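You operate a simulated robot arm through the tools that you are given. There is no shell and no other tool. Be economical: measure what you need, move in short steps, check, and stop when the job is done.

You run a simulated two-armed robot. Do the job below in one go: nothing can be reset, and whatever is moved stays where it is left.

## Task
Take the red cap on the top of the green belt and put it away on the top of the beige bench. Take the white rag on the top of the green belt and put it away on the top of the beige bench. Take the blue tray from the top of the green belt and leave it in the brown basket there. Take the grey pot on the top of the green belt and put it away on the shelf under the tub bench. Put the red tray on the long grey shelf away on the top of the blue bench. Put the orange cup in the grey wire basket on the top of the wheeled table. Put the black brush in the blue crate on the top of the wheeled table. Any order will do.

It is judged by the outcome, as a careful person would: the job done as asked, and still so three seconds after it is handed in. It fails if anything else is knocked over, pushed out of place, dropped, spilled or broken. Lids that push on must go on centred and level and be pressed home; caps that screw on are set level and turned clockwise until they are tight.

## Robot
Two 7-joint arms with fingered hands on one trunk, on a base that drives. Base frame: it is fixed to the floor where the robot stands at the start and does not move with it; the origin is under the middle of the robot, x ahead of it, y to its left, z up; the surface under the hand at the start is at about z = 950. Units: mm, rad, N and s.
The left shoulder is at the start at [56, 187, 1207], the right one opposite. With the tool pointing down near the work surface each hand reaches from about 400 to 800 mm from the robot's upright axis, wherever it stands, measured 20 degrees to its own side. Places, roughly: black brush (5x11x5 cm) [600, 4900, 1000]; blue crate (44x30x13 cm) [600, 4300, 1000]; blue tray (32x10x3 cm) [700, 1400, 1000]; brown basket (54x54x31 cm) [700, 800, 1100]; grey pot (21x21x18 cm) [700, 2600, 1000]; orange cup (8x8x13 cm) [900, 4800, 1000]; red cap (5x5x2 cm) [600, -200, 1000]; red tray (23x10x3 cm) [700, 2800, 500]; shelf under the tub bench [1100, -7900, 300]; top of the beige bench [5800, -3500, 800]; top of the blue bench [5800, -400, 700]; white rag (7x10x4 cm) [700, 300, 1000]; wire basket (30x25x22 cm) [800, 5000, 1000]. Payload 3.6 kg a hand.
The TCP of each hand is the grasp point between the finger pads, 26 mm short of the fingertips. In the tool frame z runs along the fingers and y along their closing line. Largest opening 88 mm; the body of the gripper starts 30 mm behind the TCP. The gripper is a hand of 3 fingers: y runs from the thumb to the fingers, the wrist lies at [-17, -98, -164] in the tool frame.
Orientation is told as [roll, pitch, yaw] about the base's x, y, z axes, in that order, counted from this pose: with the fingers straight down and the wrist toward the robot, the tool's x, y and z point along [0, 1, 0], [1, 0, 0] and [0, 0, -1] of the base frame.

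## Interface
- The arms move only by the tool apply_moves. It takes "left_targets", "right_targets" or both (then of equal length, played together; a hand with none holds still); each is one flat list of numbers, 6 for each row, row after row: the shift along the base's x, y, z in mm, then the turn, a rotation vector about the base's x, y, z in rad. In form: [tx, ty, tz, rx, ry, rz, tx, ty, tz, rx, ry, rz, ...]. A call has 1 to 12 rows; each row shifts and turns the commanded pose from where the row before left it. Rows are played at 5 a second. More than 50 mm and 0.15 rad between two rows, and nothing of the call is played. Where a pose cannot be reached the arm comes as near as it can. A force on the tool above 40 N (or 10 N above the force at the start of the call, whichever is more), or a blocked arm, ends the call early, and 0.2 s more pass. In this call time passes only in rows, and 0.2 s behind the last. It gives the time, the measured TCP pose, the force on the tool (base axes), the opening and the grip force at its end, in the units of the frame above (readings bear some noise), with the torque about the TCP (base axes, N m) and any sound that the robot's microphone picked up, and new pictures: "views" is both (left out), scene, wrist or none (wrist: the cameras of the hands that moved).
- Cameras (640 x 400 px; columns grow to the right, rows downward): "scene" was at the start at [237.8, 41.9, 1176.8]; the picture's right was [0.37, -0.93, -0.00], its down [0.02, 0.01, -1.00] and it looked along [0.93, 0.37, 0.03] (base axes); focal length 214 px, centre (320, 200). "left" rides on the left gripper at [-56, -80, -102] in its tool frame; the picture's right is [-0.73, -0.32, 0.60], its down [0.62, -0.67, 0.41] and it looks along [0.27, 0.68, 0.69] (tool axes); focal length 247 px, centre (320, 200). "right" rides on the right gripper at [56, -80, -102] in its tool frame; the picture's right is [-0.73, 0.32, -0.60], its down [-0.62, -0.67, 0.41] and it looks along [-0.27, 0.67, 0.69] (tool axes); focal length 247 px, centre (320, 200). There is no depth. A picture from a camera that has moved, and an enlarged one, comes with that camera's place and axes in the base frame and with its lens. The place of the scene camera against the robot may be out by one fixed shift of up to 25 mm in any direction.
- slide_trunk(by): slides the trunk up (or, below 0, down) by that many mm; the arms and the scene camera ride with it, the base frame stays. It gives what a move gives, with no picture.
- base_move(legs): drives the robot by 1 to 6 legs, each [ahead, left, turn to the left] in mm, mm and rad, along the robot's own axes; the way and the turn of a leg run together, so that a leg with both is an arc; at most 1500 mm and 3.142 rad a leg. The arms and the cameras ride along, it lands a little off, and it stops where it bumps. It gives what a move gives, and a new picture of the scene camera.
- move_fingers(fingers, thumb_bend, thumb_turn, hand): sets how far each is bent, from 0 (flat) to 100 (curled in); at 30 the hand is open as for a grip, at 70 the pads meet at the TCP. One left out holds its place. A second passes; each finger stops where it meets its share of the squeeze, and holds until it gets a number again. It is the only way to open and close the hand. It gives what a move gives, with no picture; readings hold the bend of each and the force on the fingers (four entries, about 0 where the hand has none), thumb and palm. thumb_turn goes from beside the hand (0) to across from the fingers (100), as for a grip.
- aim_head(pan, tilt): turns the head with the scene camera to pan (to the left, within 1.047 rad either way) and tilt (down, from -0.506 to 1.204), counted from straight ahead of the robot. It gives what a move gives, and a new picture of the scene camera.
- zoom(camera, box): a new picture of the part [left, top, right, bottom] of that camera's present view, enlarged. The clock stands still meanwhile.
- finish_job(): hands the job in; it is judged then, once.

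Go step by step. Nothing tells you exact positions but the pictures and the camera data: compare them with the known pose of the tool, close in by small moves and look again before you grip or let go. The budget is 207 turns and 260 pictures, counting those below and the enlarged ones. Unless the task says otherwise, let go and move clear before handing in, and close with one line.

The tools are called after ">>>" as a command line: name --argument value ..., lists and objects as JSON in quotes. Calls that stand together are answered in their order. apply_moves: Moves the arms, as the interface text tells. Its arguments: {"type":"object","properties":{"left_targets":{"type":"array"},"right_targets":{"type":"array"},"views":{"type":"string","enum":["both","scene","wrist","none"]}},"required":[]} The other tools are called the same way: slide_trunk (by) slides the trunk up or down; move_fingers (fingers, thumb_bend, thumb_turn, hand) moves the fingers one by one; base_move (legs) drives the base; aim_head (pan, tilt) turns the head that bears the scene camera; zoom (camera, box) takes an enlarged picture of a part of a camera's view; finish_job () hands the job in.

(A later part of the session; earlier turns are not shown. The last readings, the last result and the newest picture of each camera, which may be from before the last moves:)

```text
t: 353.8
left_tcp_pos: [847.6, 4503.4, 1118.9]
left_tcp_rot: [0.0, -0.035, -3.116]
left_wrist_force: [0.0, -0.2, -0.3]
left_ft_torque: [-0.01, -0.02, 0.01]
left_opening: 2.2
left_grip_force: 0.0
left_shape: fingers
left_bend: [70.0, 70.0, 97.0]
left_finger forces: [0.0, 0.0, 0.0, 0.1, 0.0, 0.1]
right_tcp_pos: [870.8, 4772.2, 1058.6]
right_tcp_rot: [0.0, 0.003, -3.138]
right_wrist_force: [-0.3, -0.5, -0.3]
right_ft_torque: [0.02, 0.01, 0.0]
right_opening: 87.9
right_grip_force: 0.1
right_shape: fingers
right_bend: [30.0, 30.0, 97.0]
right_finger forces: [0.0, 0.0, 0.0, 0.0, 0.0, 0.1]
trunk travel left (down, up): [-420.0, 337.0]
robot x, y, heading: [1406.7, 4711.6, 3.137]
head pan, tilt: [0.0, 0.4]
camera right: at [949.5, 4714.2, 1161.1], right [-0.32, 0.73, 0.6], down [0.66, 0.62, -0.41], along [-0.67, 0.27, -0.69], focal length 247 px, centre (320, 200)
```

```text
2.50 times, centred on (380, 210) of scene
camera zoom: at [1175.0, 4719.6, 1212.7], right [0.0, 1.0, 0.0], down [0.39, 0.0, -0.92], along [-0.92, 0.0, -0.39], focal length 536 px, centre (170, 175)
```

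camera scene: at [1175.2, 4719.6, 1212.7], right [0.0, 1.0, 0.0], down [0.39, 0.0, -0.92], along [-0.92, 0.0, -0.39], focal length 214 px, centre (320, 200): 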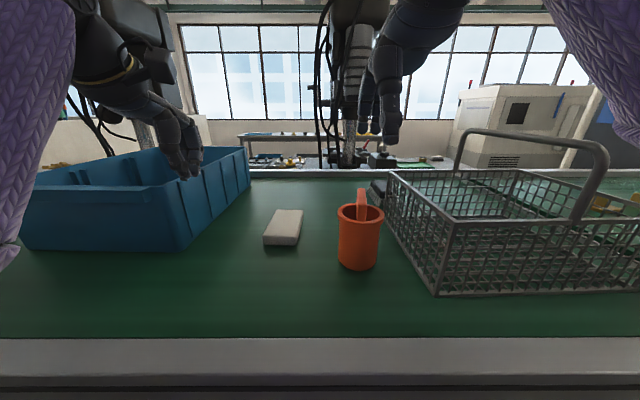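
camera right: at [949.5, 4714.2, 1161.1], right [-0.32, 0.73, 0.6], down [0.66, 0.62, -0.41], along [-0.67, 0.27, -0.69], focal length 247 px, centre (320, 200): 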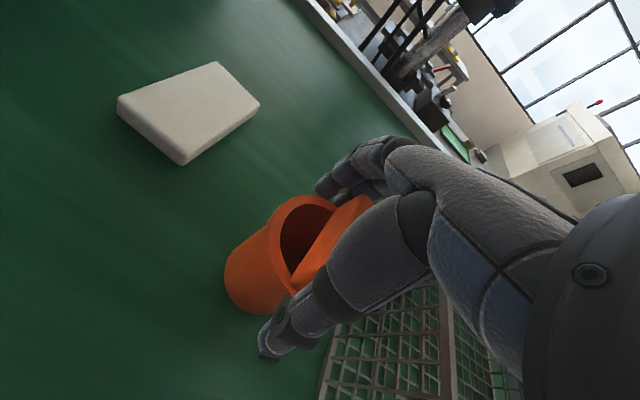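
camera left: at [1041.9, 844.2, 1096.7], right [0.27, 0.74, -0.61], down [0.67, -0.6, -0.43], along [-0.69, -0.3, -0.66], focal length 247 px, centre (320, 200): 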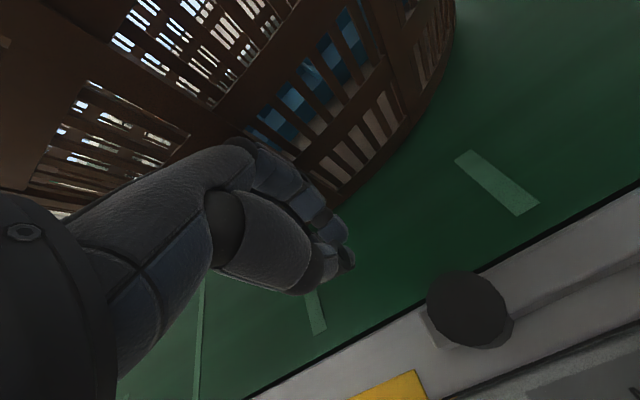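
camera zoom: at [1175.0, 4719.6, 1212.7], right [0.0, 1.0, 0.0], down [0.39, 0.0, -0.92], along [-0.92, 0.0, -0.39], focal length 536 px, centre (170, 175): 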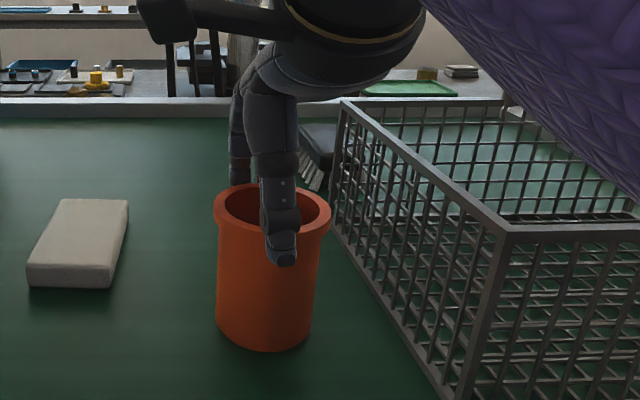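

The hand straddles the rim. Closing.

>>> move_fingers --hand "right" --fingers 70 --thumb_bend 70

>>> apply_moves --right_targets '[0, 0, 10, 0, 0, 0, 0, 0, 20, 0, 0, 0]' --views "both"

```text
t: 354.8
left_tcp_pos: [846.8, 4500.1, 1118.8]
left_tcp_rot: [0.003, -0.035, -3.116]
left_wrist_force: [0.5, 0.8, 0.1]
left_ft_torque: [-0.04, 0.02, 0.04]
left_opening: 2.2
left_grip_force: 0.1
left_shape: fingers
left_bend: [70.0, 70.0, 97.0]
left_finger forces: [0.0, 0.0, 0.1, 0.0, 0.1, 0.1]
right_tcp_pos: [871.0, 4771.5, 1058.7]
right_tcp_rot: [-0.002, 0.002, -3.14]
right_wrist_force: [-0.6, 0.8, 3.8]
right_ft_torque: [0.1, 0.18, -0.03]
right_opening: 63.7
right_grip_force: 25.3
right_shape: fingers
right_bend: [40.0, 57.0, 95.0]
right_finger forces: [1.6, 23.7, 0.0, 0.0, 24.9, 0.0]
trunk travel left (down, up): [-420.0, 337.0]
robot x, y, heading: [1404.7, 4713.0, 3.137]
head pan, tilt: [0.0, 0.4]
```

```text
t: 355.4
left_tcp_pos: [846.4, 4502.3, 1118.7]
left_tcp_rot: [0.003, -0.036, -3.116]
left_wrist_force: [-0.3, -0.2, -1.1]
left_ft_torque: [0.01, 0.02, -0.01]
left_opening: 2.2
left_grip_force: 0.0
left_shape: fingers
left_bend: [70.0, 70.0, 97.0]
left_finger forces: [0.0, 0.0, 0.0, 0.1, 0.0, 0.0]
right_tcp_pos: [872.8, 4770.5, 1088.6]
right_tcp_rot: [0.001, 0.002, -3.138]
right_wrist_force: [-0.4, 0.2, -0.5]
right_ft_torque: [0.03, 0.02, 0.01]
right_opening: 63.5
right_grip_force: 24.2
right_shape: fingers
right_bend: [40.0, 57.0, 95.0]
right_finger forces: [2.0, 22.1, 0.1, 0.0, 23.9, 0.0]
trunk travel left (down, up): [-420.0, 337.0]
robot x, y, heading: [1403.4, 4708.0, 3.137]
head pan, tilt: [0.0, 0.4]
camera scene: at [1175.0, 4719.5, 1212.6], right [0.0, 1.0, 0.0], down [0.39, 0.0, -0.92], along [-0.92, 0.0, -0.39], focal length 214 px, centre (320, 200)
camera right: at [950.1, 4713.7, 1190.8], right [-0.32, 0.73, 0.6], down [0.67, 0.63, -0.41], along [-0.67, 0.27, -0.69], focal length 247 px, centre (320, 200)
```

scene: 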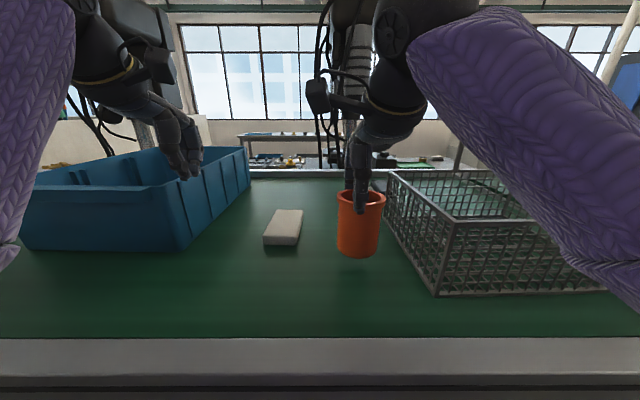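
right: 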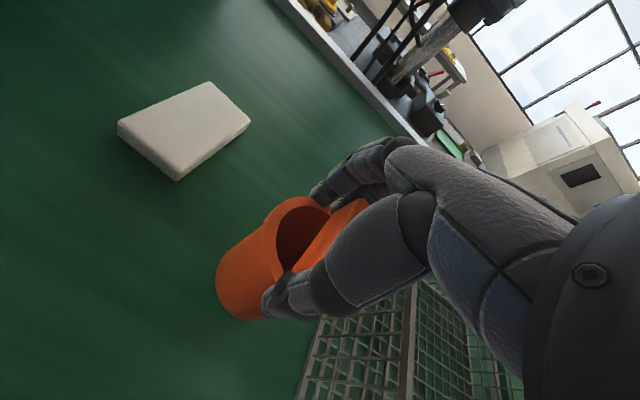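

The cup is held. I'll raise the trunk so it clears the basket rim, then strafe over the basket's left half (clear of its arch handle).

>>> slide_trunk --by 115

>>> base_move --legs '[[0, -172, 0]]'

>>> apply_moves --right_targets '[-20, 0, 0, 0, 0, 0, -20, 0, 0, 0, 0, 0]' --views "wrist"

```text
t: 356.9
left_tcp_pos: [846.5, 4502.2, 1232.4]
left_tcp_rot: [0.005, -0.035, -3.115]
left_wrist_force: [0.0, -0.5, 1.0]
left_ft_torque: [0.03, -0.01, -0.04]
left_opening: 2.4
left_grip_force: 0.1
left_shape: fingers
left_bend: [70.0, 70.0, 97.0]
left_finger forces: [0.1, 0.0, 0.0, 0.0, 0.1, 0.0]
right_tcp_pos: [871.9, 4769.6, 1203.6]
right_tcp_rot: [0.001, 0.004, -3.14]
right_wrist_force: [0.3, -0.5, -0.8]
right_ft_torque: [0.02, 0.0, 0.0]
right_opening: 63.5
right_grip_force: 23.6
right_shape: fingers
right_bend: [40.0, 57.0, 95.0]
right_finger forces: [2.0, 21.9, 0.0, 0.1, 23.7, 0.0]
trunk travel left (down, up): [-535.0, 222.0]
robot x, y, heading: [1406.5, 4709.6, 3.137]
head pan, tilt: [0.0, 0.4]
```

```text
t: 358.3
left_tcp_pos: [848.3, 4674.7, 1233.2]
left_tcp_rot: [0.005, -0.034, -3.114]
left_wrist_force: [-0.2, -0.9, -0.3]
left_ft_torque: [-0.01, -0.01, 0.02]
left_opening: 2.0
left_grip_force: 0.0
left_shape: fingers
left_bend: [70.0, 70.0, 97.0]
left_finger forces: [0.0, 0.0, 0.0, 0.0, 0.0, 0.0]
right_tcp_pos: [870.7, 4944.0, 1204.5]
right_tcp_rot: [0.002, 0.002, -3.137]
right_wrist_force: [0.0, 0.0, -0.9]
right_ft_torque: [0.01, 0.01, 0.02]
right_opening: 63.6
right_grip_force: 23.9
right_shape: fingers
right_bend: [40.0, 57.0, 95.0]
right_finger forces: [2.0, 21.9, 0.1, 0.1, 23.8, 0.0]
trunk travel left (down, up): [-535.0, 222.0]
robot x, y, heading: [1408.8, 4883.1, 3.139]
head pan, tilt: [0.0, 0.4]
camera scene: at [1183.5, 4893.8, 1332.4], right [0.0, 1.0, 0.0], down [0.39, 0.0, -0.92], along [-0.92, 0.0, -0.39], focal length 214 px, centre (320, 200)
```

scene: 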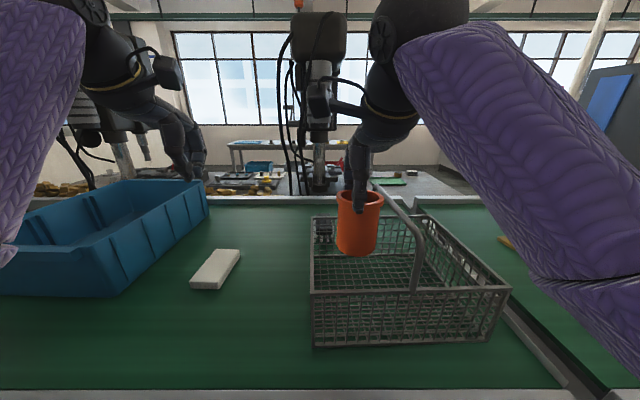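

```text
t: 358.9
left_tcp_pos: [848.6, 4675.3, 1232.9]
left_tcp_rot: [0.006, -0.034, -3.114]
left_wrist_force: [-0.6, 0.3, 0.0]
left_ft_torque: [-0.01, 0.01, 0.04]
left_opening: 2.1
left_grip_force: 0.1
left_shape: fingers
left_bend: [70.0, 70.0, 97.0]
left_finger forces: [0.0, 0.0, 0.0, 0.0, 0.0, 0.1]
right_tcp_pos: [830.4, 4944.3, 1205.3]
right_tcp_rot: [0.001, 0.002, -3.137]
right_wrist_force: [0.3, 0.1, -0.5]
right_ft_torque: [0.04, 0.0, 0.01]
right_opening: 63.8
right_grip_force: 24.1
right_shape: fingers
right_bend: [40.0, 57.0, 95.0]
right_finger forces: [1.9, 21.8, 0.1, 0.0, 23.7, 0.1]
trunk travel left (down, up): [-535.0, 222.0]
robot x, y, heading: [1407.6, 4881.2, 3.142]
head pan, tilt: [0.0, 0.4]
camera right: at [908.4, 4886.0, 1306.5], right [-0.32, 0.73, 0.6], down [0.66, 0.63, -0.41], along [-0.67, 0.27, -0.69], focal length 247 px, centre (320, 200)
```

right: 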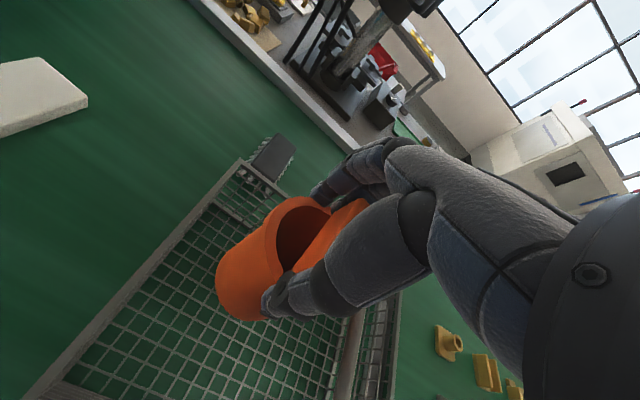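

The cup is over the basket's left half, clear of its arch. Lowering in two stages.

>>> apply_moves --right_targets '[0, -5, -25, 0, 0, 0, 0, -5, -25, 0, 0, 0, 0, 0, -25, 0, 0, 0]' --views "both"

```text
t: 359.7
left_tcp_pos: [847.7, 4674.3, 1234.3]
left_tcp_rot: [0.005, -0.035, -3.114]
left_wrist_force: [0.5, 0.8, 0.5]
left_ft_torque: [0.0, 0.02, 0.0]
left_opening: 2.1
left_grip_force: 0.0
left_shape: fingers
left_bend: [70.0, 70.0, 97.0]
left_finger forces: [0.2, 0.0, 0.1, 0.0, 0.0, 0.1]
right_tcp_pos: [831.0, 4935.2, 1127.2]
right_tcp_rot: [-0.001, 0.002, -3.139]
right_wrist_force: [1.0, -0.2, -1.3]
right_ft_torque: [-0.01, 0.01, 0.0]
right_opening: 63.5
right_grip_force: 23.7
right_shape: fingers
right_bend: [40.0, 57.0, 95.0]
right_finger forces: [1.9, 21.7, 0.1, 0.1, 23.5, 0.1]
trunk travel left (down, up): [-535.0, 222.0]
robot x, y, heading: [1404.1, 4879.5, 3.139]
head pan, tilt: [0.0, 0.4]
camera scene: at [1183.4, 4892.5, 1332.4], right [0.0, 1.0, 0.0], down [0.39, 0.0, -0.92], along [-0.92, 0.0, -0.39], focal length 214 px, centre (320, 200)
camera right: at [910.0, 4878.1, 1229.9], right [-0.32, 0.73, 0.6], down [0.66, 0.63, -0.41], along [-0.67, 0.27, -0.69], focal length 247 px, centre (320, 200)
```

scene: 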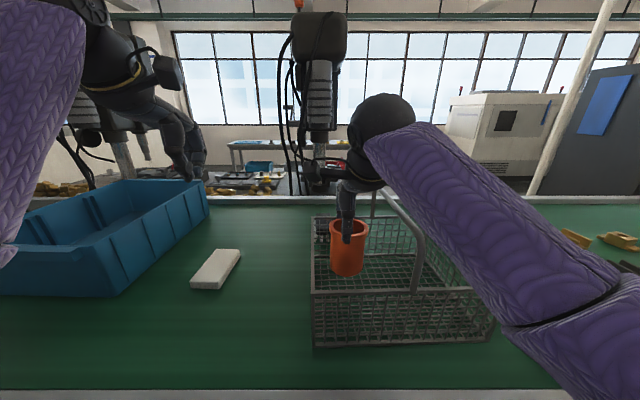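
right: 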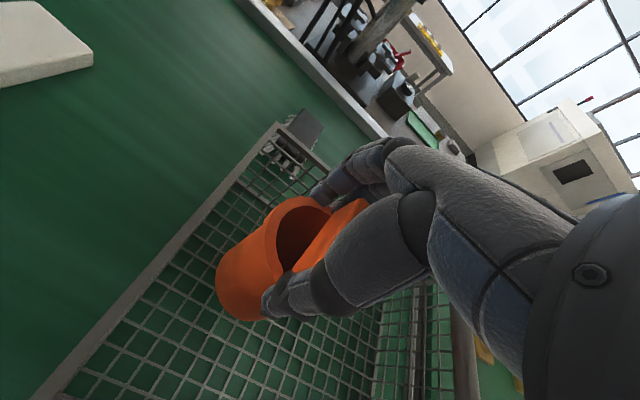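

The forearm would come close to the arch if lowered here, so I shift the cup toward the basket's front, then lower it.

>>> apply_moves --right_targets '[15, 0, 0, 0, 0, 0, 15, 0, 0, 0, 0, 0, 15, 0, 0, 0, 0, 0, 0, 0, -20, 0, 0, 0, 0, 0, -20, 0, 0, 0, 0, 0, -10, 0, 0, 0]' --views "both"

```text
t: 361.1
left_tcp_pos: [847.3, 4674.6, 1234.5]
left_tcp_rot: [0.003, -0.037, -3.114]
left_wrist_force: [-1.2, 0.1, -0.2]
left_ft_torque: [0.03, 0.01, 0.0]
left_opening: 2.0
left_grip_force: 0.0
left_shape: fingers
left_bend: [70.0, 70.0, 97.0]
left_finger forces: [0.0, 0.0, 0.0, 0.1, 0.0, 0.0]
right_tcp_pos: [876.7, 4933.1, 1078.8]
right_tcp_rot: [0.001, 0.002, -3.138]
right_wrist_force: [0.3, -0.4, -1.2]
right_ft_torque: [0.0, -0.02, -0.02]
right_opening: 63.6
right_grip_force: 23.4
right_shape: fingers
right_bend: [40.0, 57.0, 95.0]
right_finger forces: [2.0, 21.5, 0.1, 0.0, 23.3, 0.1]
trunk travel left (down, up): [-535.0, 222.0]
robot x, y, heading: [1405.6, 4883.1, 3.137]
head pan, tilt: [0.0, 0.4]
camera scene: at [1183.5, 4892.3, 1332.4], right [0.0, 1.0, 0.0], down [0.39, 0.0, -0.92], along [-0.92, 0.0, -0.39], focal length 214 px, centre (320, 200)
camera right: at [955.2, 4876.1, 1182.2], right [-0.32, 0.73, 0.6], down [0.66, 0.63, -0.41], along [-0.68, 0.27, -0.69], focal length 247 px, centre (320, 200)
```

scene: 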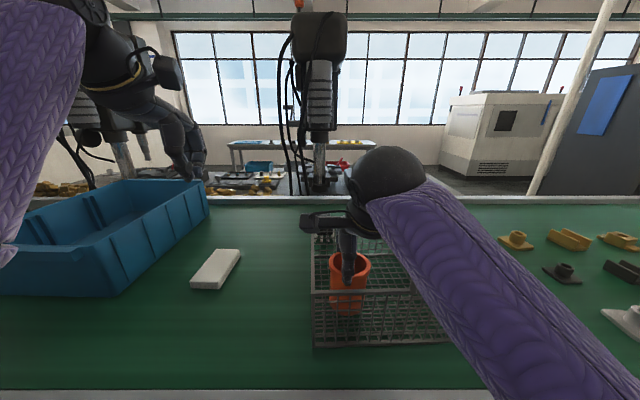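
right: 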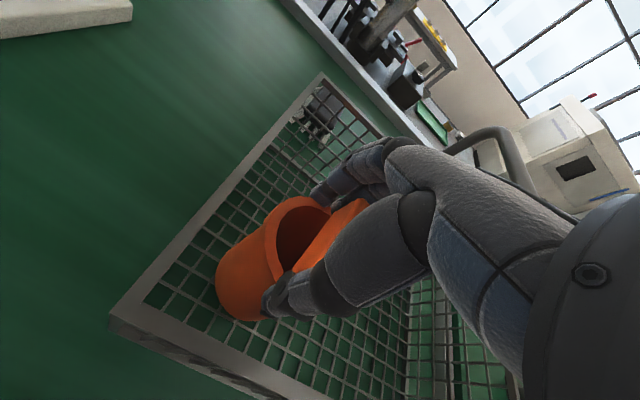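

>>> apply_moves --right_targets '[0, 0, -4, 0, 0, 0, 0, 0, -4, 0, 0, 0, 0, 0, -3, 0, 0, 0]' --views "none"

>>> zoom --camera "scene" --box '[280, 210, 440, 360]'

```text
t: 361.9
left_tcp_pos: [847.7, 4675.1, 1232.6]
left_tcp_rot: [0.004, -0.034, -3.114]
left_wrist_force: [-0.3, 0.3, -0.2]
left_ft_torque: [0.04, -0.01, 0.02]
left_opening: 2.0
left_grip_force: 0.1
left_shape: fingers
left_bend: [70.0, 70.0, 97.0]
left_finger forces: [0.0, 0.0, 0.0, 0.0, 0.0, 0.0]
right_tcp_pos: [875.9, 4933.8, 1067.2]
right_tcp_rot: [-0.001, 0.002, -3.138]
right_wrist_force: [0.4, 0.6, -1.3]
right_ft_torque: [0.0, -0.01, 0.02]
right_opening: 63.7
right_grip_force: 22.8
right_shape: fingers
right_bend: [40.0, 57.0, 95.0]
right_finger forces: [1.9, 21.5, 0.0, 0.0, 23.3, 0.0]
trunk travel left (down, up): [-535.0, 222.0]
robot x, y, heading: [1406.5, 4878.8, 3.138]
head pan, tilt: [0.0, 0.4]
```

```text
2.67 times, centred on (360, 285) of scene
camera zoom: at [1183.6, 4892.3, 1332.5], right [0.0, 1.0, 0.0], down [0.39, 0.0, -0.92], along [-0.92, 0.0, -0.39], focal length 572 px, centre (213, -27)
```

zoom: 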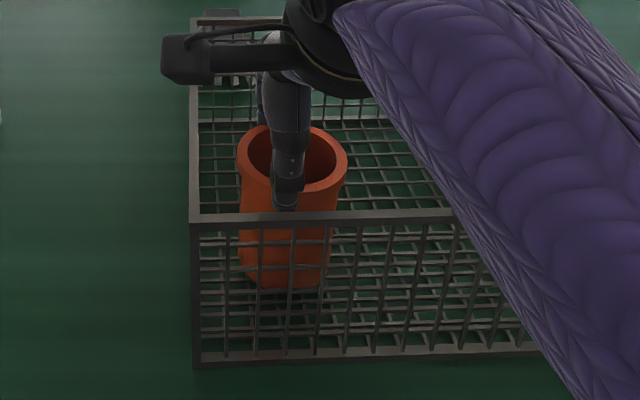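

>>> apply_moves --right_targets '[0, 0, -3, 0, 0, 0, 0, 0, -3, 0, 0, 0]' --views "none"

```text
t: 362.5
left_tcp_pos: [848.5, 4673.8, 1233.7]
left_tcp_rot: [0.003, -0.037, -3.113]
left_wrist_force: [-0.6, 0.2, 0.3]
left_ft_torque: [0.02, 0.01, 0.03]
left_opening: 2.0
left_grip_force: 0.0
left_shape: fingers
left_bend: [70.0, 70.0, 97.0]
left_finger forces: [0.1, 0.0, 0.0, 0.1, 0.1, 0.0]
right_tcp_pos: [875.6, 4932.6, 1064.7]
right_tcp_rot: [0.001, -0.004, -3.136]
right_wrist_force: [3.1, -0.9, 8.9]
right_ft_torque: [0.05, 0.02, -0.03]
right_opening: 63.5
right_grip_force: 23.2
right_shape: fingers
right_bend: [40.0, 57.0, 95.0]
right_finger forces: [1.8, 20.4, 0.1, 0.1, 24.7, 0.0]
trunk travel left (down, up): [-535.0, 222.0]
robot x, y, heading: [1403.3, 4884.6, 3.138]
head pan, tilt: [0.0, 0.4]
```

It touches the basket floor. Releasing and lifting straight up.

>>> move_fingers --hand "right" --fingers 30 --thumb_bend 30

>>> apply_moves --right_targets '[0, 0, 15, 0, 0, 0, 0, 0, 25, 0, 0, 0, 0, 0, 40, 0, 0, 0, 0, 0, 40, 0, 0, 0, 0, 0, 40, 0, 0, 0]' --views "both"

```text
t: 363.5
left_tcp_pos: [848.2, 4674.3, 1233.6]
left_tcp_rot: [0.003, -0.035, -3.114]
left_wrist_force: [0.6, -0.2, -0.4]
left_ft_torque: [0.01, 0.02, 0.0]
left_opening: 2.2
left_grip_force: 0.0
left_shape: fingers
left_bend: [70.0, 70.0, 97.0]
left_finger forces: [0.1, 0.0, 0.0, 0.1, 0.0, 0.1]
right_tcp_pos: [876.3, 4933.9, 1062.5]
right_tcp_rot: [0.001, 0.001, -3.137]
right_wrist_force: [-0.5, 0.4, 0.5]
right_ft_torque: [-0.01, 0.02, 0.02]
right_opening: 88.1
right_grip_force: 0.0
right_shape: fingers
right_bend: [30.0, 30.0, 97.0]
right_finger forces: [0.0, 0.0, 0.0, 0.1, 0.0, 0.0]
trunk travel left (down, up): [-535.0, 222.0]
robot x, y, heading: [1408.3, 4881.9, 3.143]
head pan, tilt: [0.0, 0.4]
```

```text
t: 364.7
left_tcp_pos: [846.8, 4674.5, 1232.8]
left_tcp_rot: [0.005, -0.035, -3.115]
left_wrist_force: [-0.9, -0.2, -0.1]
left_ft_torque: [0.01, 0.05, 0.01]
left_opening: 1.9
left_grip_force: 0.1
left_shape: fingers
left_bend: [70.0, 70.0, 97.0]
left_finger forces: [0.0, 0.1, 0.1, 0.0, 0.1, 0.0]
right_tcp_pos: [874.7, 4933.2, 1222.7]
right_tcp_rot: [-0.001, 0.003, -3.141]
right_wrist_force: [-1.1, 0.1, 1.1]
right_ft_torque: [-0.01, -0.03, 0.0]
right_opening: 88.1
right_grip_force: 0.0
right_shape: fingers
right_bend: [30.0, 30.0, 97.0]
right_finger forces: [0.0, 0.1, 0.0, 0.1, 0.0, 0.0]
trunk travel left (down, up): [-535.0, 222.0]
robot x, y, heading: [1403.5, 4882.9, 3.147]
head pan, tilt: [0.0, 0.4]
camera scene: at [1183.6, 4891.9, 1332.5], right [0.0, 1.0, 0.0], down [0.39, 0.0, -0.92], along [-0.92, 0.0, -0.39], focal length 214 px, centre (320, 200)
camera right: at [953.8, 4876.0, 1325.8], right [-0.32, 0.73, 0.6], down [0.66, 0.63, -0.41], along [-0.67, 0.27, -0.69], focal length 247 px, centre (320, 200)
```

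scene: 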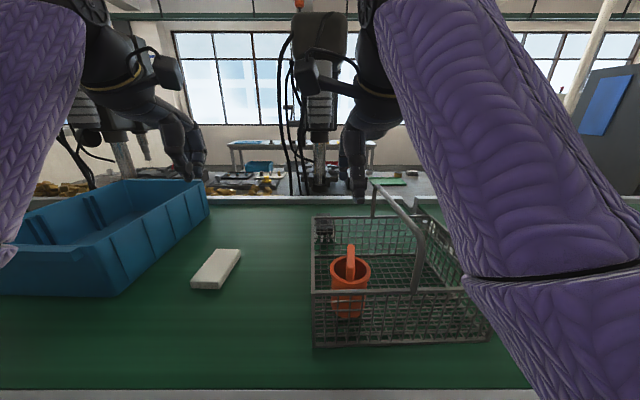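
right: 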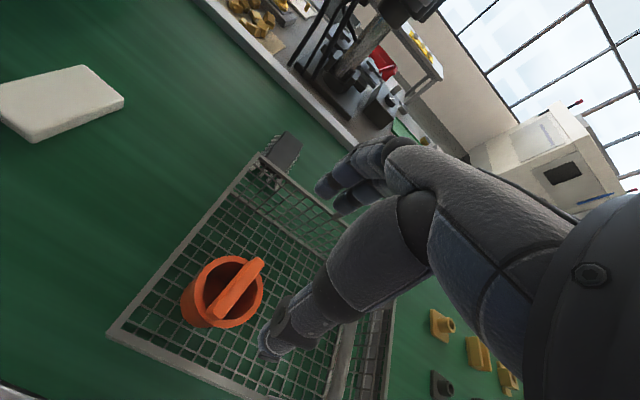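

The cup stands in the wire basket. Now the brush: zooming on it from the right wrist camera.

>>> zoom --camera "right" --box '[220, 100, 340, 220]'

```text
3.33 times, centred on (280, 160) of right
camera zoom: at [953.8, 4876.0, 1325.8], right [-0.32, 0.73, 0.6], down [0.66, 0.63, -0.41], along [-0.67, 0.27, -0.69], focal length 823 px, centre (453, 333)
```

zoom: 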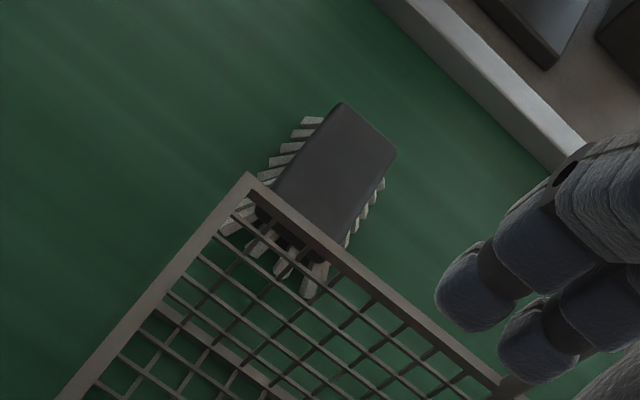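

The brush lies along x at about x 550–655, y 4875–4920, bristles down. I'll take it with the left hand closing along y, coming from the left of the wire basket. First raise the right hand out of the way and turn the left hand.

>>> apply_moves --left_targets '[0, 0, 0, 0, 0, -0.143, 0, 0, 0, 0, 0, -0.143, 0, 0, 0, 0, 0, -0.143, 0, 0, 0, 0, 0, -0.143, 0, 0, 0, 0, 0, -0.143, 0, 0, 0, 0, 0, -0.143, 0, 0, 0, 0, 0, -0.143, 0, 0, 0, 0, 0, -0.143, 0, 0, 0, 0, 0, -0.143, 0, 0, 0, 0, 0, -0.143, 0, 0, 0, 0, 0, -0.143]' --right_targets '[0, 0, 40, 0, 0, 0, 0, 0, 40, 0, 0, 0, 0, 0, 40, 0, 0, 0, 0, 0, 40, 0, 0, 0, 0, 0, 0, 0, 0, 0, 0, 0, 0, 0, 0, 0, 0, 0, 0, 0, 0, 0, 0, 0, 0, 0, 0, 0, 0, 0, 0, 0, 0, 0, 0, 0, 0, 0, 0, 0, 0, 0, 0, 0, 0, 0]' --views "none"

>>> move_fingers --hand "left" --fingers 30 --thumb_bend 30

>>> base_move --legs '[[28, -103, 0]]'

```text
t: 367.1
left_tcp_pos: [847.9, 4673.9, 1234.8]
left_tcp_rot: [0.005, -0.034, 1.595]
left_wrist_force: [-0.3, -0.1, 0.0]
left_ft_torque: [0.01, 0.0, -0.01]
left_opening: 2.3
left_grip_force: 0.0
left_shape: fingers
left_bend: [70.0, 70.0, 97.0]
left_finger forces: [0.0, 0.0, 0.0, 0.0, 0.0, 0.0]
right_tcp_pos: [858.6, 4931.1, 1376.2]
right_tcp_rot: [0.001, 0.003, -3.138]
right_wrist_force: [0.7, 0.4, 0.7]
right_ft_torque: [0.0, 0.03, 0.0]
right_opening: 88.5
right_grip_force: 0.0
right_shape: fingers
right_bend: [30.0, 30.0, 97.0]
right_finger forces: [0.1, 0.0, 0.0, 0.0, 0.0, 0.0]
right hand out of reach, approached as far as the arm can: row 3, 4
trunk travel left (down, up): [-535.0, 222.0]
robot x, y, heading: [1405.3, 4882.9, 3.137]
head pan, tilt: [0.0, 0.4]
```

```text
t: 368.1
left_tcp_pos: [848.2, 4674.3, 1232.8]
left_tcp_rot: [0.003, -0.035, 1.597]
left_wrist_force: [0.2, -0.6, 1.0]
left_ft_torque: [-0.04, -0.01, -0.02]
left_opening: 88.1
left_grip_force: 0.2
left_shape: fingers
left_bend: [30.0, 30.0, 97.0]
left_finger forces: [0.1, 0.1, 0.1, 0.0, 0.0, 0.0]
right_tcp_pos: [857.9, 4931.2, 1375.9]
right_tcp_rot: [0.0, 0.0, -3.138]
right_wrist_force: [-0.1, -0.9, 0.1]
right_ft_torque: [-0.02, 0.02, 0.02]
right_opening: 88.5
right_grip_force: 0.0
right_shape: fingers
right_bend: [30.0, 30.0, 97.0]
right_finger forces: [0.2, 0.1, 0.0, 0.0, 0.1, 0.1]
trunk travel left (down, up): [-535.0, 222.0]
robot x, y, heading: [1406.5, 4880.4, 3.141]
head pan, tilt: [0.0, 0.4]
```

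```text
t: 369.3
left_tcp_pos: [820.8, 4778.9, 1233.9]
left_tcp_rot: [0.003, -0.037, 1.597]
left_wrist_force: [-0.8, 0.1, 0.4]
left_ft_torque: [-0.01, -0.01, -0.03]
left_opening: 88.1
left_grip_force: 0.0
left_shape: fingers
left_bend: [30.0, 30.0, 97.0]
left_finger forces: [0.0, 0.1, 0.0, 0.0, 0.0, 0.0]
right_tcp_pos: [829.4, 5035.7, 1375.1]
right_tcp_rot: [0.0, 0.001, -3.137]
right_wrist_force: [-0.1, -0.2, 0.6]
right_ft_torque: [0.01, 0.01, -0.01]
right_opening: 88.2
right_grip_force: 0.1
right_shape: fingers
right_bend: [30.0, 30.0, 97.0]
right_finger forces: [0.0, 0.0, 0.0, 0.1, 0.1, 0.0]
trunk travel left (down, up): [-535.0, 222.0]
robot x, y, heading: [1380.4, 4986.5, 3.134]
head pan, tilt: [0.0, 0.4]
camera scene: at [1155.9, 4996.8, 1332.4], right [0.0, 1.0, 0.0], down [0.39, 0.0, -0.92], along [-0.92, 0.0, -0.39], focal length 214 px, centre (320, 200)
```

scene: 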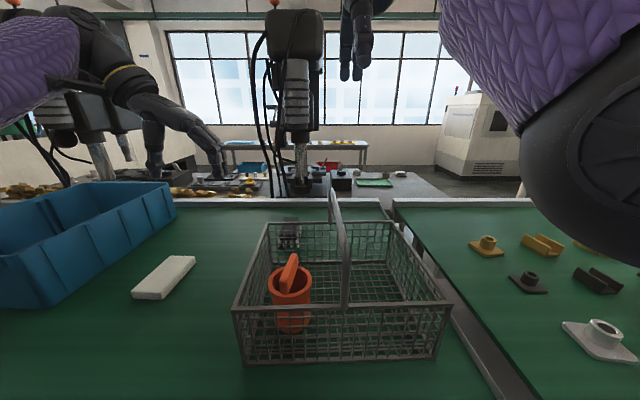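

>>> slide_trunk --by -140

>>> apply_moves --left_targets '[-30, 12, 6, 0, 0.14, 0, -30, 12, 6, 0, 0.14, 0, -30, 12, 6, 0, 0.14, 0, -30, 12, 6, 0, 0.14, 0, -30, 12, 6, 0, 0.14, 0]' --views "both"

```text
t: 371.0
left_tcp_pos: [820.0, 4778.2, 1095.1]
left_tcp_rot: [0.005, -0.037, 1.597]
left_wrist_force: [-0.1, 0.4, 0.2]
left_ft_torque: [-0.05, -0.01, 0.01]
left_opening: 87.8
left_grip_force: 0.0
left_shape: fingers
left_bend: [30.0, 30.0, 97.0]
left_finger forces: [0.0, 0.1, 0.0, 0.0, 0.0, 0.0]
right_tcp_pos: [813.2, 5034.8, 1211.0]
right_tcp_rot: [0.0, 0.044, -3.138]
right_wrist_force: [0.0, 0.1, -0.1]
right_ft_torque: [-0.01, -0.03, 0.0]
right_opening: 88.1
right_grip_force: 0.1
right_shape: fingers
right_bend: [30.0, 30.0, 97.0]
right_finger forces: [0.0, 0.0, 0.1, 0.1, 0.1, 0.0]
trunk travel left (down, up): [-395.0, 362.0]
robot x, y, heading: [1379.6, 4985.0, 3.133]
head pan, tilt: [0.0, 0.4]
```

```text
t: 372.2
left_tcp_pos: [666.9, 4838.5, 1123.9]
left_tcp_rot: [0.706, -0.041, 1.568]
left_wrist_force: [-0.1, 0.3, 0.2]
left_ft_torque: [0.03, -0.01, 0.03]
left_opening: 87.9
left_grip_force: 0.1
left_shape: fingers
left_bend: [30.0, 30.0, 97.0]
left_finger forces: [0.0, 0.1, 0.0, 0.1, 0.1, 0.0]
right_tcp_pos: [812.8, 5034.5, 1210.1]
right_tcp_rot: [0.002, 0.046, -3.138]
right_wrist_force: [-0.4, 0.3, -0.4]
right_ft_torque: [0.0, -0.01, -0.02]
right_opening: 88.3
right_grip_force: 0.0
right_shape: fingers
right_bend: [30.0, 30.0, 97.0]
right_finger forces: [0.0, 0.1, 0.0, 0.0, 0.0, 0.1]
trunk travel left (down, up): [-395.0, 362.0]
robot x, y, heading: [1374.2, 4987.0, 3.141]
head pan, tilt: [0.0, 0.4]
camera scene: at [1145.2, 4996.5, 1186.1], right [0.0, 1.0, 0.0], down [0.39, 0.0, -0.92], along [-0.92, 0.0, -0.39], focal length 214 px, centre (320, 200)
camera left: at [776.9, 4756.4, 1159.5], right [0.17, -0.28, -0.95], down [-0.74, -0.67, 0.06], along [-0.65, 0.69, -0.32], focal length 247 px, centre (320, 200)
```

scene: 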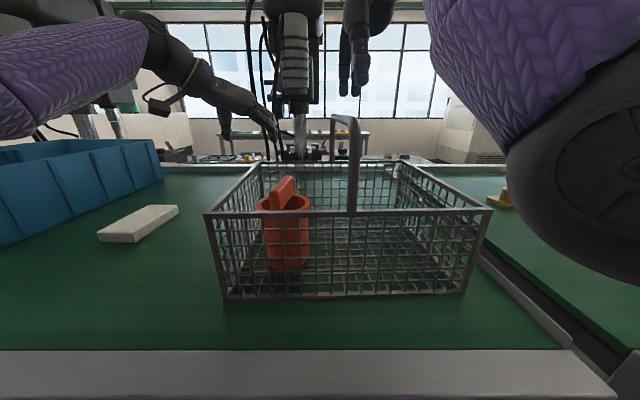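
left: 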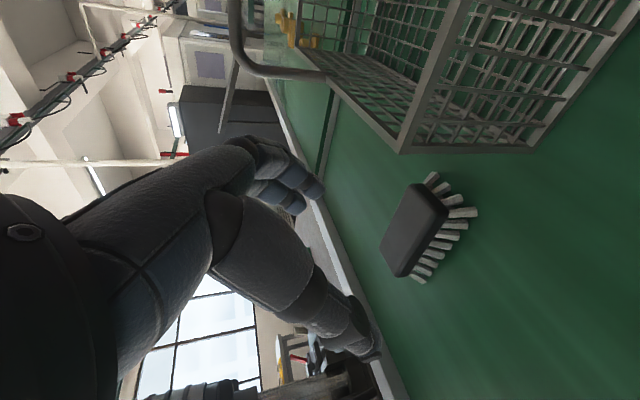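

I see the brush clearly: centre ≈ (590, 4893), top ≈ 980. Moving above it.

>>> apply_moves --left_targets '[-20, 18, -20, 0, 0, 0, -20, 18, -20, 0, 0, 0, -20, 17, -25, 0, 0, 0, 0, 0, -20, 0, 0, 0]' --views "wrist"

```text
t: 373.2
left_tcp_pos: [645.0, 4896.8, 1041.7]
left_tcp_rot: [0.705, -0.043, 1.566]
left_wrist_force: [-0.3, 0.4, -0.1]
left_ft_torque: [0.0, -0.03, -0.05]
left_opening: 88.0
left_grip_force: 0.1
left_shape: fingers
left_bend: [30.0, 30.0, 97.0]
left_finger forces: [0.0, 0.1, 0.0, 0.0, 0.1, 0.1]
left hand out of reach, approached as far as the arm can: row 2, 3
right_tcp_pos: [813.0, 5035.5, 1210.4]
right_tcp_rot: [0.0, 0.042, -3.14]
right_wrist_force: [-0.1, -0.2, 0.0]
right_ft_torque: [-0.02, -0.01, -0.02]
right_opening: 87.9
right_grip_force: 0.1
right_shape: fingers
right_bend: [30.0, 30.0, 97.0]
right_finger forces: [0.0, 0.0, 0.0, 0.1, 0.1, 0.1]
trunk travel left (down, up): [-395.0, 362.0]
robot x, y, heading: [1378.3, 4988.6, 3.14]
head pan, tilt: [0.0, 0.4]
camera left: at [753.9, 4814.0, 1077.1], right [0.17, -0.28, -0.94], down [-0.74, -0.67, 0.06], along [-0.65, 0.69, -0.32], focal length 247 px, centre (320, 200)
```

left: 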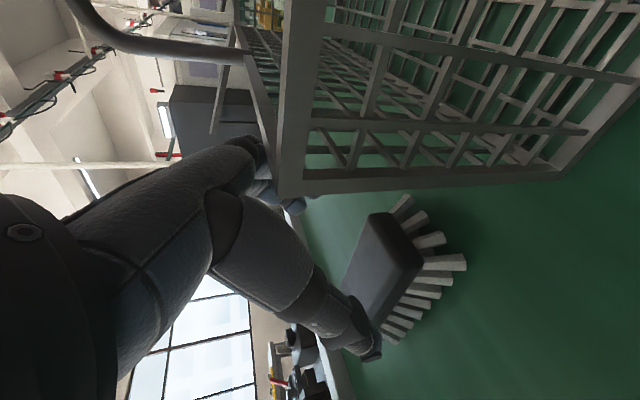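

The arm is at its limit with the basket corner close. I'll creep the base ahead 30 mm and yaw the hand slightly so it reaches farther and clears the basket's corner.

>>> apply_moves --left_targets '[0, 0, 20, 0, 0, 0.1, 0, 0, 10, 0, 0, 0.1, 0, 0, 0, 0, 0, 0.1]' --views "none"

>>> base_move --legs '[[32, 0, 0]]'

>>> apply_moves --left_targets '[-15, 0, 0, 0, 0, 0, -15, 0, -10, 0, 0, 0, 0, 0, -20, 0, 0, 0]' --views "wrist"

```text
t: 374.0
left_tcp_pos: [620.7, 4896.1, 1069.2]
left_tcp_rot: [0.703, -0.044, 1.867]
left_wrist_force: [0.0, -0.8, -0.7]
left_ft_torque: [-0.01, 0.01, 0.0]
left_opening: 88.0
left_grip_force: 0.0
left_shape: fingers
left_bend: [30.0, 30.0, 97.0]
left_finger forces: [0.0, 0.0, 0.0, 0.0, 0.0, 0.1]
left hand out of reach, approached as far as the arm can: row 1, 2, 3
right_tcp_pos: [812.8, 5036.0, 1209.4]
right_tcp_rot: [0.003, 0.044, -3.139]
right_wrist_force: [0.2, 0.0, -1.3]
right_ft_torque: [0.01, 0.02, -0.01]
right_opening: 88.2
right_grip_force: 0.0
right_shape: fingers
right_bend: [30.0, 30.0, 97.0]
right_finger forces: [0.1, 0.1, 0.0, 0.0, 0.0, 0.1]
trunk travel left (down, up): [-395.0, 362.0]
robot x, y, heading: [1379.6, 4985.7, 3.138]
head pan, tilt: [0.0, 0.4]
```

```text
t: 374.8
left_tcp_pos: [587.2, 4896.1, 1066.7]
left_tcp_rot: [0.701, -0.043, 1.868]
left_wrist_force: [-1.2, -0.1, -0.3]
left_ft_torque: [-0.01, -0.02, 0.0]
left_opening: 88.1
left_grip_force: 0.1
left_shape: fingers
left_bend: [30.0, 30.0, 97.0]
left_finger forces: [0.0, 0.1, 0.1, 0.0, 0.0, 0.0]
right_tcp_pos: [778.0, 5035.4, 1209.1]
right_tcp_rot: [0.002, 0.047, -3.139]
right_wrist_force: [-1.3, 0.0, -1.1]
right_ft_torque: [0.0, -0.04, -0.02]
right_opening: 88.1
right_grip_force: 0.0
right_shape: fingers
right_bend: [30.0, 30.0, 97.0]
right_finger forces: [0.0, 0.1, 0.0, 0.1, 0.0, 0.1]
trunk travel left (down, up): [-395.0, 362.0]
robot x, y, heading: [1344.9, 4986.6, 3.136]
head pan, tilt: [0.0, 0.4]
camera scene: at [1111.1, 4996.3, 1185.6], right [0.0, 1.0, 0.0], down [0.39, 0.0, -0.92], along [-0.92, 0.0, -0.39], focal length 214 px, centre (320, 200)
```

scene: 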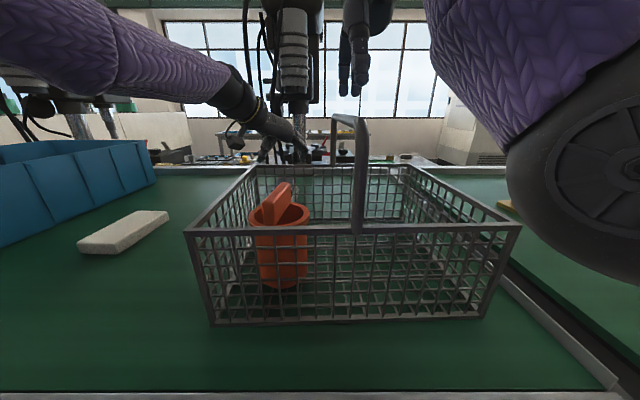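

```text
t: 375.6
left_tcp_pos: [589.5, 4896.4, 1045.5]
left_tcp_rot: [0.704, -0.042, 1.869]
left_wrist_force: [-0.1, -0.5, -0.5]
left_ft_torque: [-0.03, 0.02, 0.01]
left_opening: 87.8
left_grip_force: 0.0
left_shape: fingers
left_bend: [30.0, 30.0, 97.0]
left_finger forces: [0.0, 0.1, 0.0, 0.1, 0.0, 0.0]
left hand out of reach, approached as far as the arm can: row 1, 2
right_tcp_pos: [780.8, 5035.0, 1209.8]
right_tcp_rot: [-0.001, 0.045, -3.14]
right_wrist_force: [-0.2, 0.3, 0.7]
right_ft_torque: [0.0, -0.01, -0.02]
right_opening: 88.4
right_grip_force: 0.1
right_shape: fingers
right_bend: [30.0, 30.0, 97.0]
right_finger forces: [0.0, 0.0, 0.1, 0.0, 0.1, 0.1]
trunk travel left (down, up): [-395.0, 362.0]
robot x, y, heading: [1345.2, 4987.6, 3.141]
head pan, tilt: [0.0, 0.4]
camera left: at [718.1, 4850.6, 1081.5], right [0.25, -0.22, -0.94], down [-0.51, -0.86, 0.06], along [-0.82, 0.47, -0.32], focal length 247 px, centre (320, 200)
```

left: 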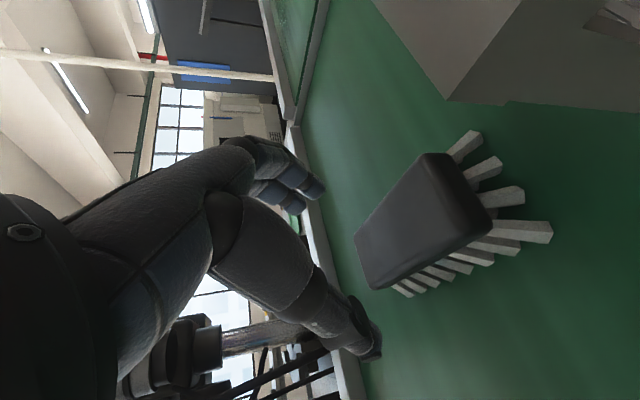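

The hand is centred, but its camera would come near the basket's corner on the way down. I'll turn the yaw back partly and grip slightly nearer the brush's front end.

>>> apply_moves --left_targets '[8, 0, 0, 0, 0, -0.1, 8, 0, 0, 0, 0, -0.1, 0, 0, -15, 0, 0, 0, 0, 0, -15, 0, 0, 0]' --views "wrist"

>>> zoom --camera "scene" --box '[180, 60, 400, 200]'

```text
t: 376.6
left_tcp_pos: [608.2, 4899.9, 1013.7]
left_tcp_rot: [0.704, -0.044, 1.666]
left_wrist_force: [0.5, 0.3, -0.2]
left_ft_torque: [0.0, 0.01, 0.0]
left_opening: 87.9
left_grip_force: 0.1
left_shape: fingers
left_bend: [30.0, 30.0, 97.0]
left_finger forces: [0.0, 0.0, 0.0, 0.0, 0.0, 0.0]
left hand out of reach, approached as far as the arm can: row 4
right_tcp_pos: [780.6, 5035.1, 1210.4]
right_tcp_rot: [0.001, 0.045, -3.138]
right_wrist_force: [0.2, 0.4, -0.3]
right_ft_torque: [-0.01, 0.0, 0.01]
right_opening: 88.0
right_grip_force: 0.1
right_shape: fingers
right_bend: [30.0, 30.0, 97.0]
right_finger forces: [0.1, 0.0, 0.1, 0.0, 0.0, 0.0]
trunk travel left (down, up): [-395.0, 362.0]
robot x, y, heading: [1348.3, 4987.5, 3.139]
head pan, tilt: [0.0, 0.4]
camera left: at [725.9, 4828.5, 1050.8], right [0.2, -0.26, -0.95], down [-0.67, -0.74, 0.06], along [-0.71, 0.62, -0.32], focal length 247 px, centre (320, 200)
```

left: 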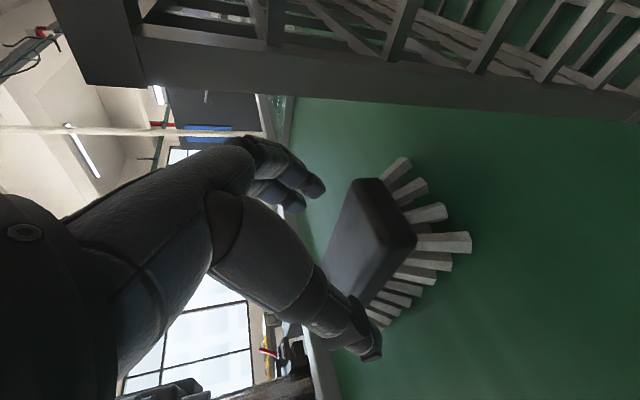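

```text
2.86 times, centred on (290, 130) of scene
camera zoom: at [1113.2, 4996.1, 1186.1], right [0.0, 1.0, 0.0], down [0.39, 0.0, -0.92], along [-0.92, 0.0, -0.39], focal length 613 px, centre (406, 400)
```

zoom: 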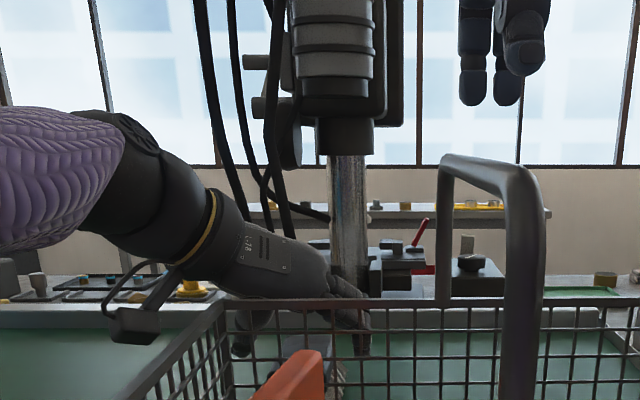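

>>> apply_moves --left_targets '[0, -3, -12, 0, 0, 0, 0, 0, -10, 0, 0, 0, 0, 0, -10, 0, 0, 0]' --views "wrist"

```text
t: 377.4
left_tcp_pos: [617.5, 4899.4, 983.9]
left_tcp_rot: [0.703, -0.044, 1.669]
left_wrist_force: [0.1, 0.2, -0.1]
left_ft_torque: [-0.01, 0.04, 0.0]
left_opening: 88.0
left_grip_force: 0.1
left_shape: fingers
left_bend: [30.0, 30.0, 97.0]
left_finger forces: [0.1, 0.1, 0.1, 0.0, 0.0, 0.1]
left hand out of reach, approached as far as the arm can: row 3
right_tcp_pos: [780.7, 5035.2, 1210.6]
right_tcp_rot: [0.001, 0.046, -3.138]
right_wrist_force: [0.9, 0.3, -0.2]
right_ft_torque: [-0.02, -0.03, -0.02]
right_opening: 88.1
right_grip_force: 0.1
right_shape: fingers
right_bend: [30.0, 30.0, 97.0]
right_finger forces: [0.0, 0.1, 0.0, 0.1, 0.0, 0.0]
trunk travel left (down, up): [-395.0, 362.0]
robot x, y, heading: [1343.7, 4988.1, 3.141]
head pan, tilt: [0.0, 0.4]
camera left: at [733.5, 4829.2, 1019.0], right [0.2, -0.26, -0.95], down [-0.67, -0.74, 0.06], along [-0.71, 0.62, -0.32], focal length 247 px, centre (320, 200)
```

left: 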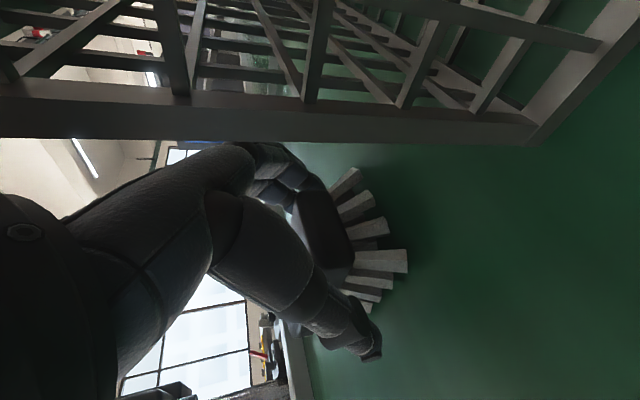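

>>> apply_moves --left_targets '[0, -1, -7, 0, 0, 0]' --views "none"

>>> move_fingers --hand "left" --fingers 72 --thumb_bend 72

>>> zoom --camera "left" --box '[0, 0, 640, 400]'

```text
t: 377.8
left_tcp_pos: [618.1, 4897.8, 975.5]
left_tcp_rot: [0.703, -0.044, 1.669]
left_wrist_force: [-0.5, -0.9, -0.2]
left_ft_torque: [0.01, -0.01, 0.0]
left_opening: 88.2
left_grip_force: 0.0
left_shape: fingers
left_bend: [30.0, 30.0, 97.0]
left_finger forces: [0.0, 0.0, 0.1, 0.1, 0.3, 0.0]
right_tcp_pos: [781.5, 5035.3, 1210.9]
right_tcp_rot: [-0.001, 0.044, -3.139]
right_wrist_force: [0.6, -0.8, 1.0]
right_ft_torque: [0.0, -0.01, -0.03]
right_opening: 88.5
right_grip_force: 0.0
right_shape: fingers
right_bend: [30.0, 30.0, 97.0]
right_finger forces: [0.0, 0.1, 0.0, 0.0, 0.0, 0.1]
trunk travel left (down, up): [-395.0, 362.0]
robot x, y, heading: [1344.5, 4991.3, 3.138]
head pan, tilt: [0.0, 0.4]
```

```text
t: 378.8
left_tcp_pos: [617.6, 4898.9, 978.7]
left_tcp_rot: [0.707, -0.046, 1.667]
left_wrist_force: [-1.9, 3.8, 10.9]
left_ft_torque: [0.42, 0.17, -0.05]
left_opening: 41.5
left_grip_force: 23.6
left_shape: fingers
left_bend: [50.0, 59.0, 96.0]
left_finger forces: [15.0, 13.1, 0.1, 0.1, 17.6, 0.0]
right_tcp_pos: [781.6, 5036.7, 1211.3]
right_tcp_rot: [0.001, 0.044, -3.139]
right_wrist_force: [0.0, 0.5, 0.8]
right_ft_torque: [0.01, 0.06, 0.0]
right_opening: 88.5
right_grip_force: 0.1
right_shape: fingers
right_bend: [30.0, 30.0, 97.0]
right_finger forces: [0.1, 0.0, 0.0, 0.0, 0.0, 0.0]
trunk travel left (down, up): [-395.0, 362.0]
robot x, y, heading: [1345.5, 4983.7, 3.137]
head pan, tilt: [0.0, 0.4]
```

```text
1.00 times, centred on (320, 200) of left (not enlarged: the box is as wide or as high as the picture)
camera zoom: at [734.5, 4828.9, 1014.1], right [0.19, -0.26, -0.95], down [-0.67, -0.74, 0.06], along [-0.71, 0.62, -0.32], focal length 247 px, centre (320, 200)
```

zoom: 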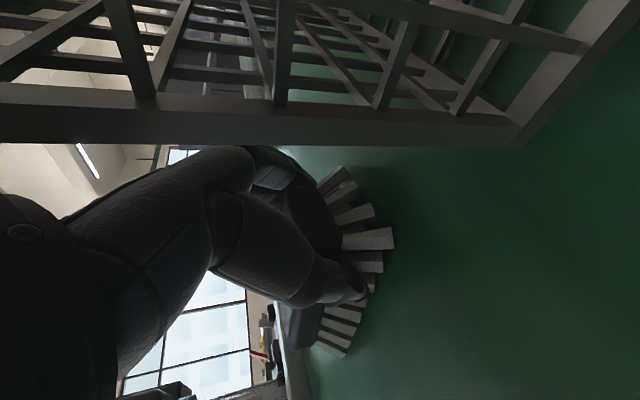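

Gripped. Lifting straight up.

>>> apply_moves --left_targets '[0, -2, 20, 0, 0, 0, 0, -3, 30, 0, 0, 0, 0, -5, 40, 0, 0, 0, 0, -5, 40, 0, 0, 0]' --views "both"

```text
t: 379.8
left_tcp_pos: [617.8, 4884.4, 1105.0]
left_tcp_rot: [0.704, -0.044, 1.667]
left_wrist_force: [-0.7, 0.7, -1.0]
left_ft_torque: [-0.01, 0.0, 0.0]
left_opening: 41.3
left_grip_force: 18.9
left_shape: fingers
left_bend: [51.0, 59.0, 95.0]
left_finger forces: [6.3, 12.7, 0.1, 0.0, 19.4, 0.0]
right_tcp_pos: [781.0, 5035.2, 1210.5]
right_tcp_rot: [0.0, 0.044, -3.138]
right_wrist_force: [0.3, 0.6, -0.1]
right_ft_torque: [0.02, 0.01, -0.04]
right_opening: 88.0
right_grip_force: 0.0
right_shape: fingers
right_bend: [30.0, 30.0, 97.0]
right_finger forces: [0.0, 0.0, 0.0, 0.0, 0.0, 0.0]
trunk travel left (down, up): [-395.0, 362.0]
robot x, y, heading: [1346.0, 4986.9, 3.137]
head pan, tilt: [0.0, 0.4]
camera scene: at [1113.6, 4996.3, 1186.2], right [0.0, 1.0, 0.0], down [0.39, 0.0, -0.92], along [-0.92, 0.0, -0.39], focal length 214 px, centre (320, 200)
camera left: at [734.9, 4813.7, 1141.8], right [0.2, -0.26, -0.94], down [-0.67, -0.74, 0.06], along [-0.71, 0.62, -0.32], focal length 247 px, centre (320, 200)
```

scene: 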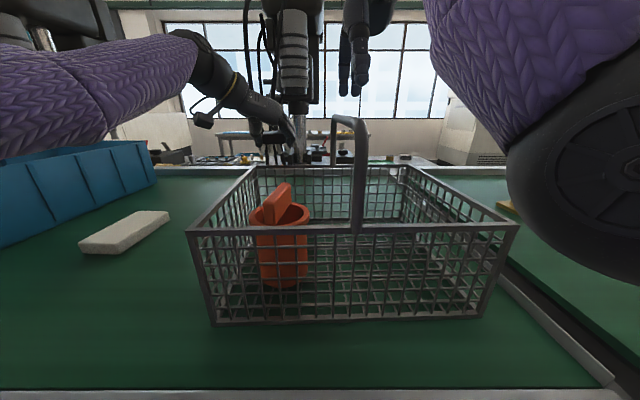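
left: 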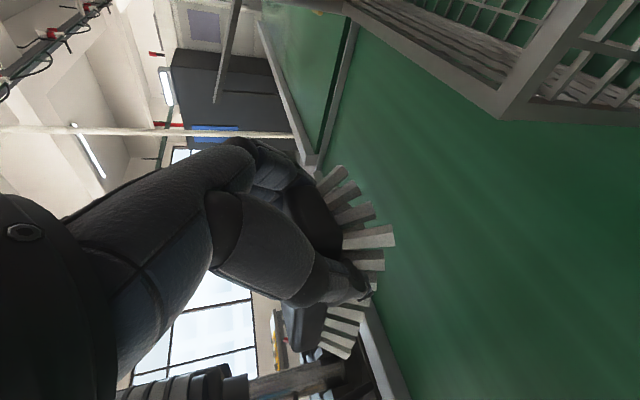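

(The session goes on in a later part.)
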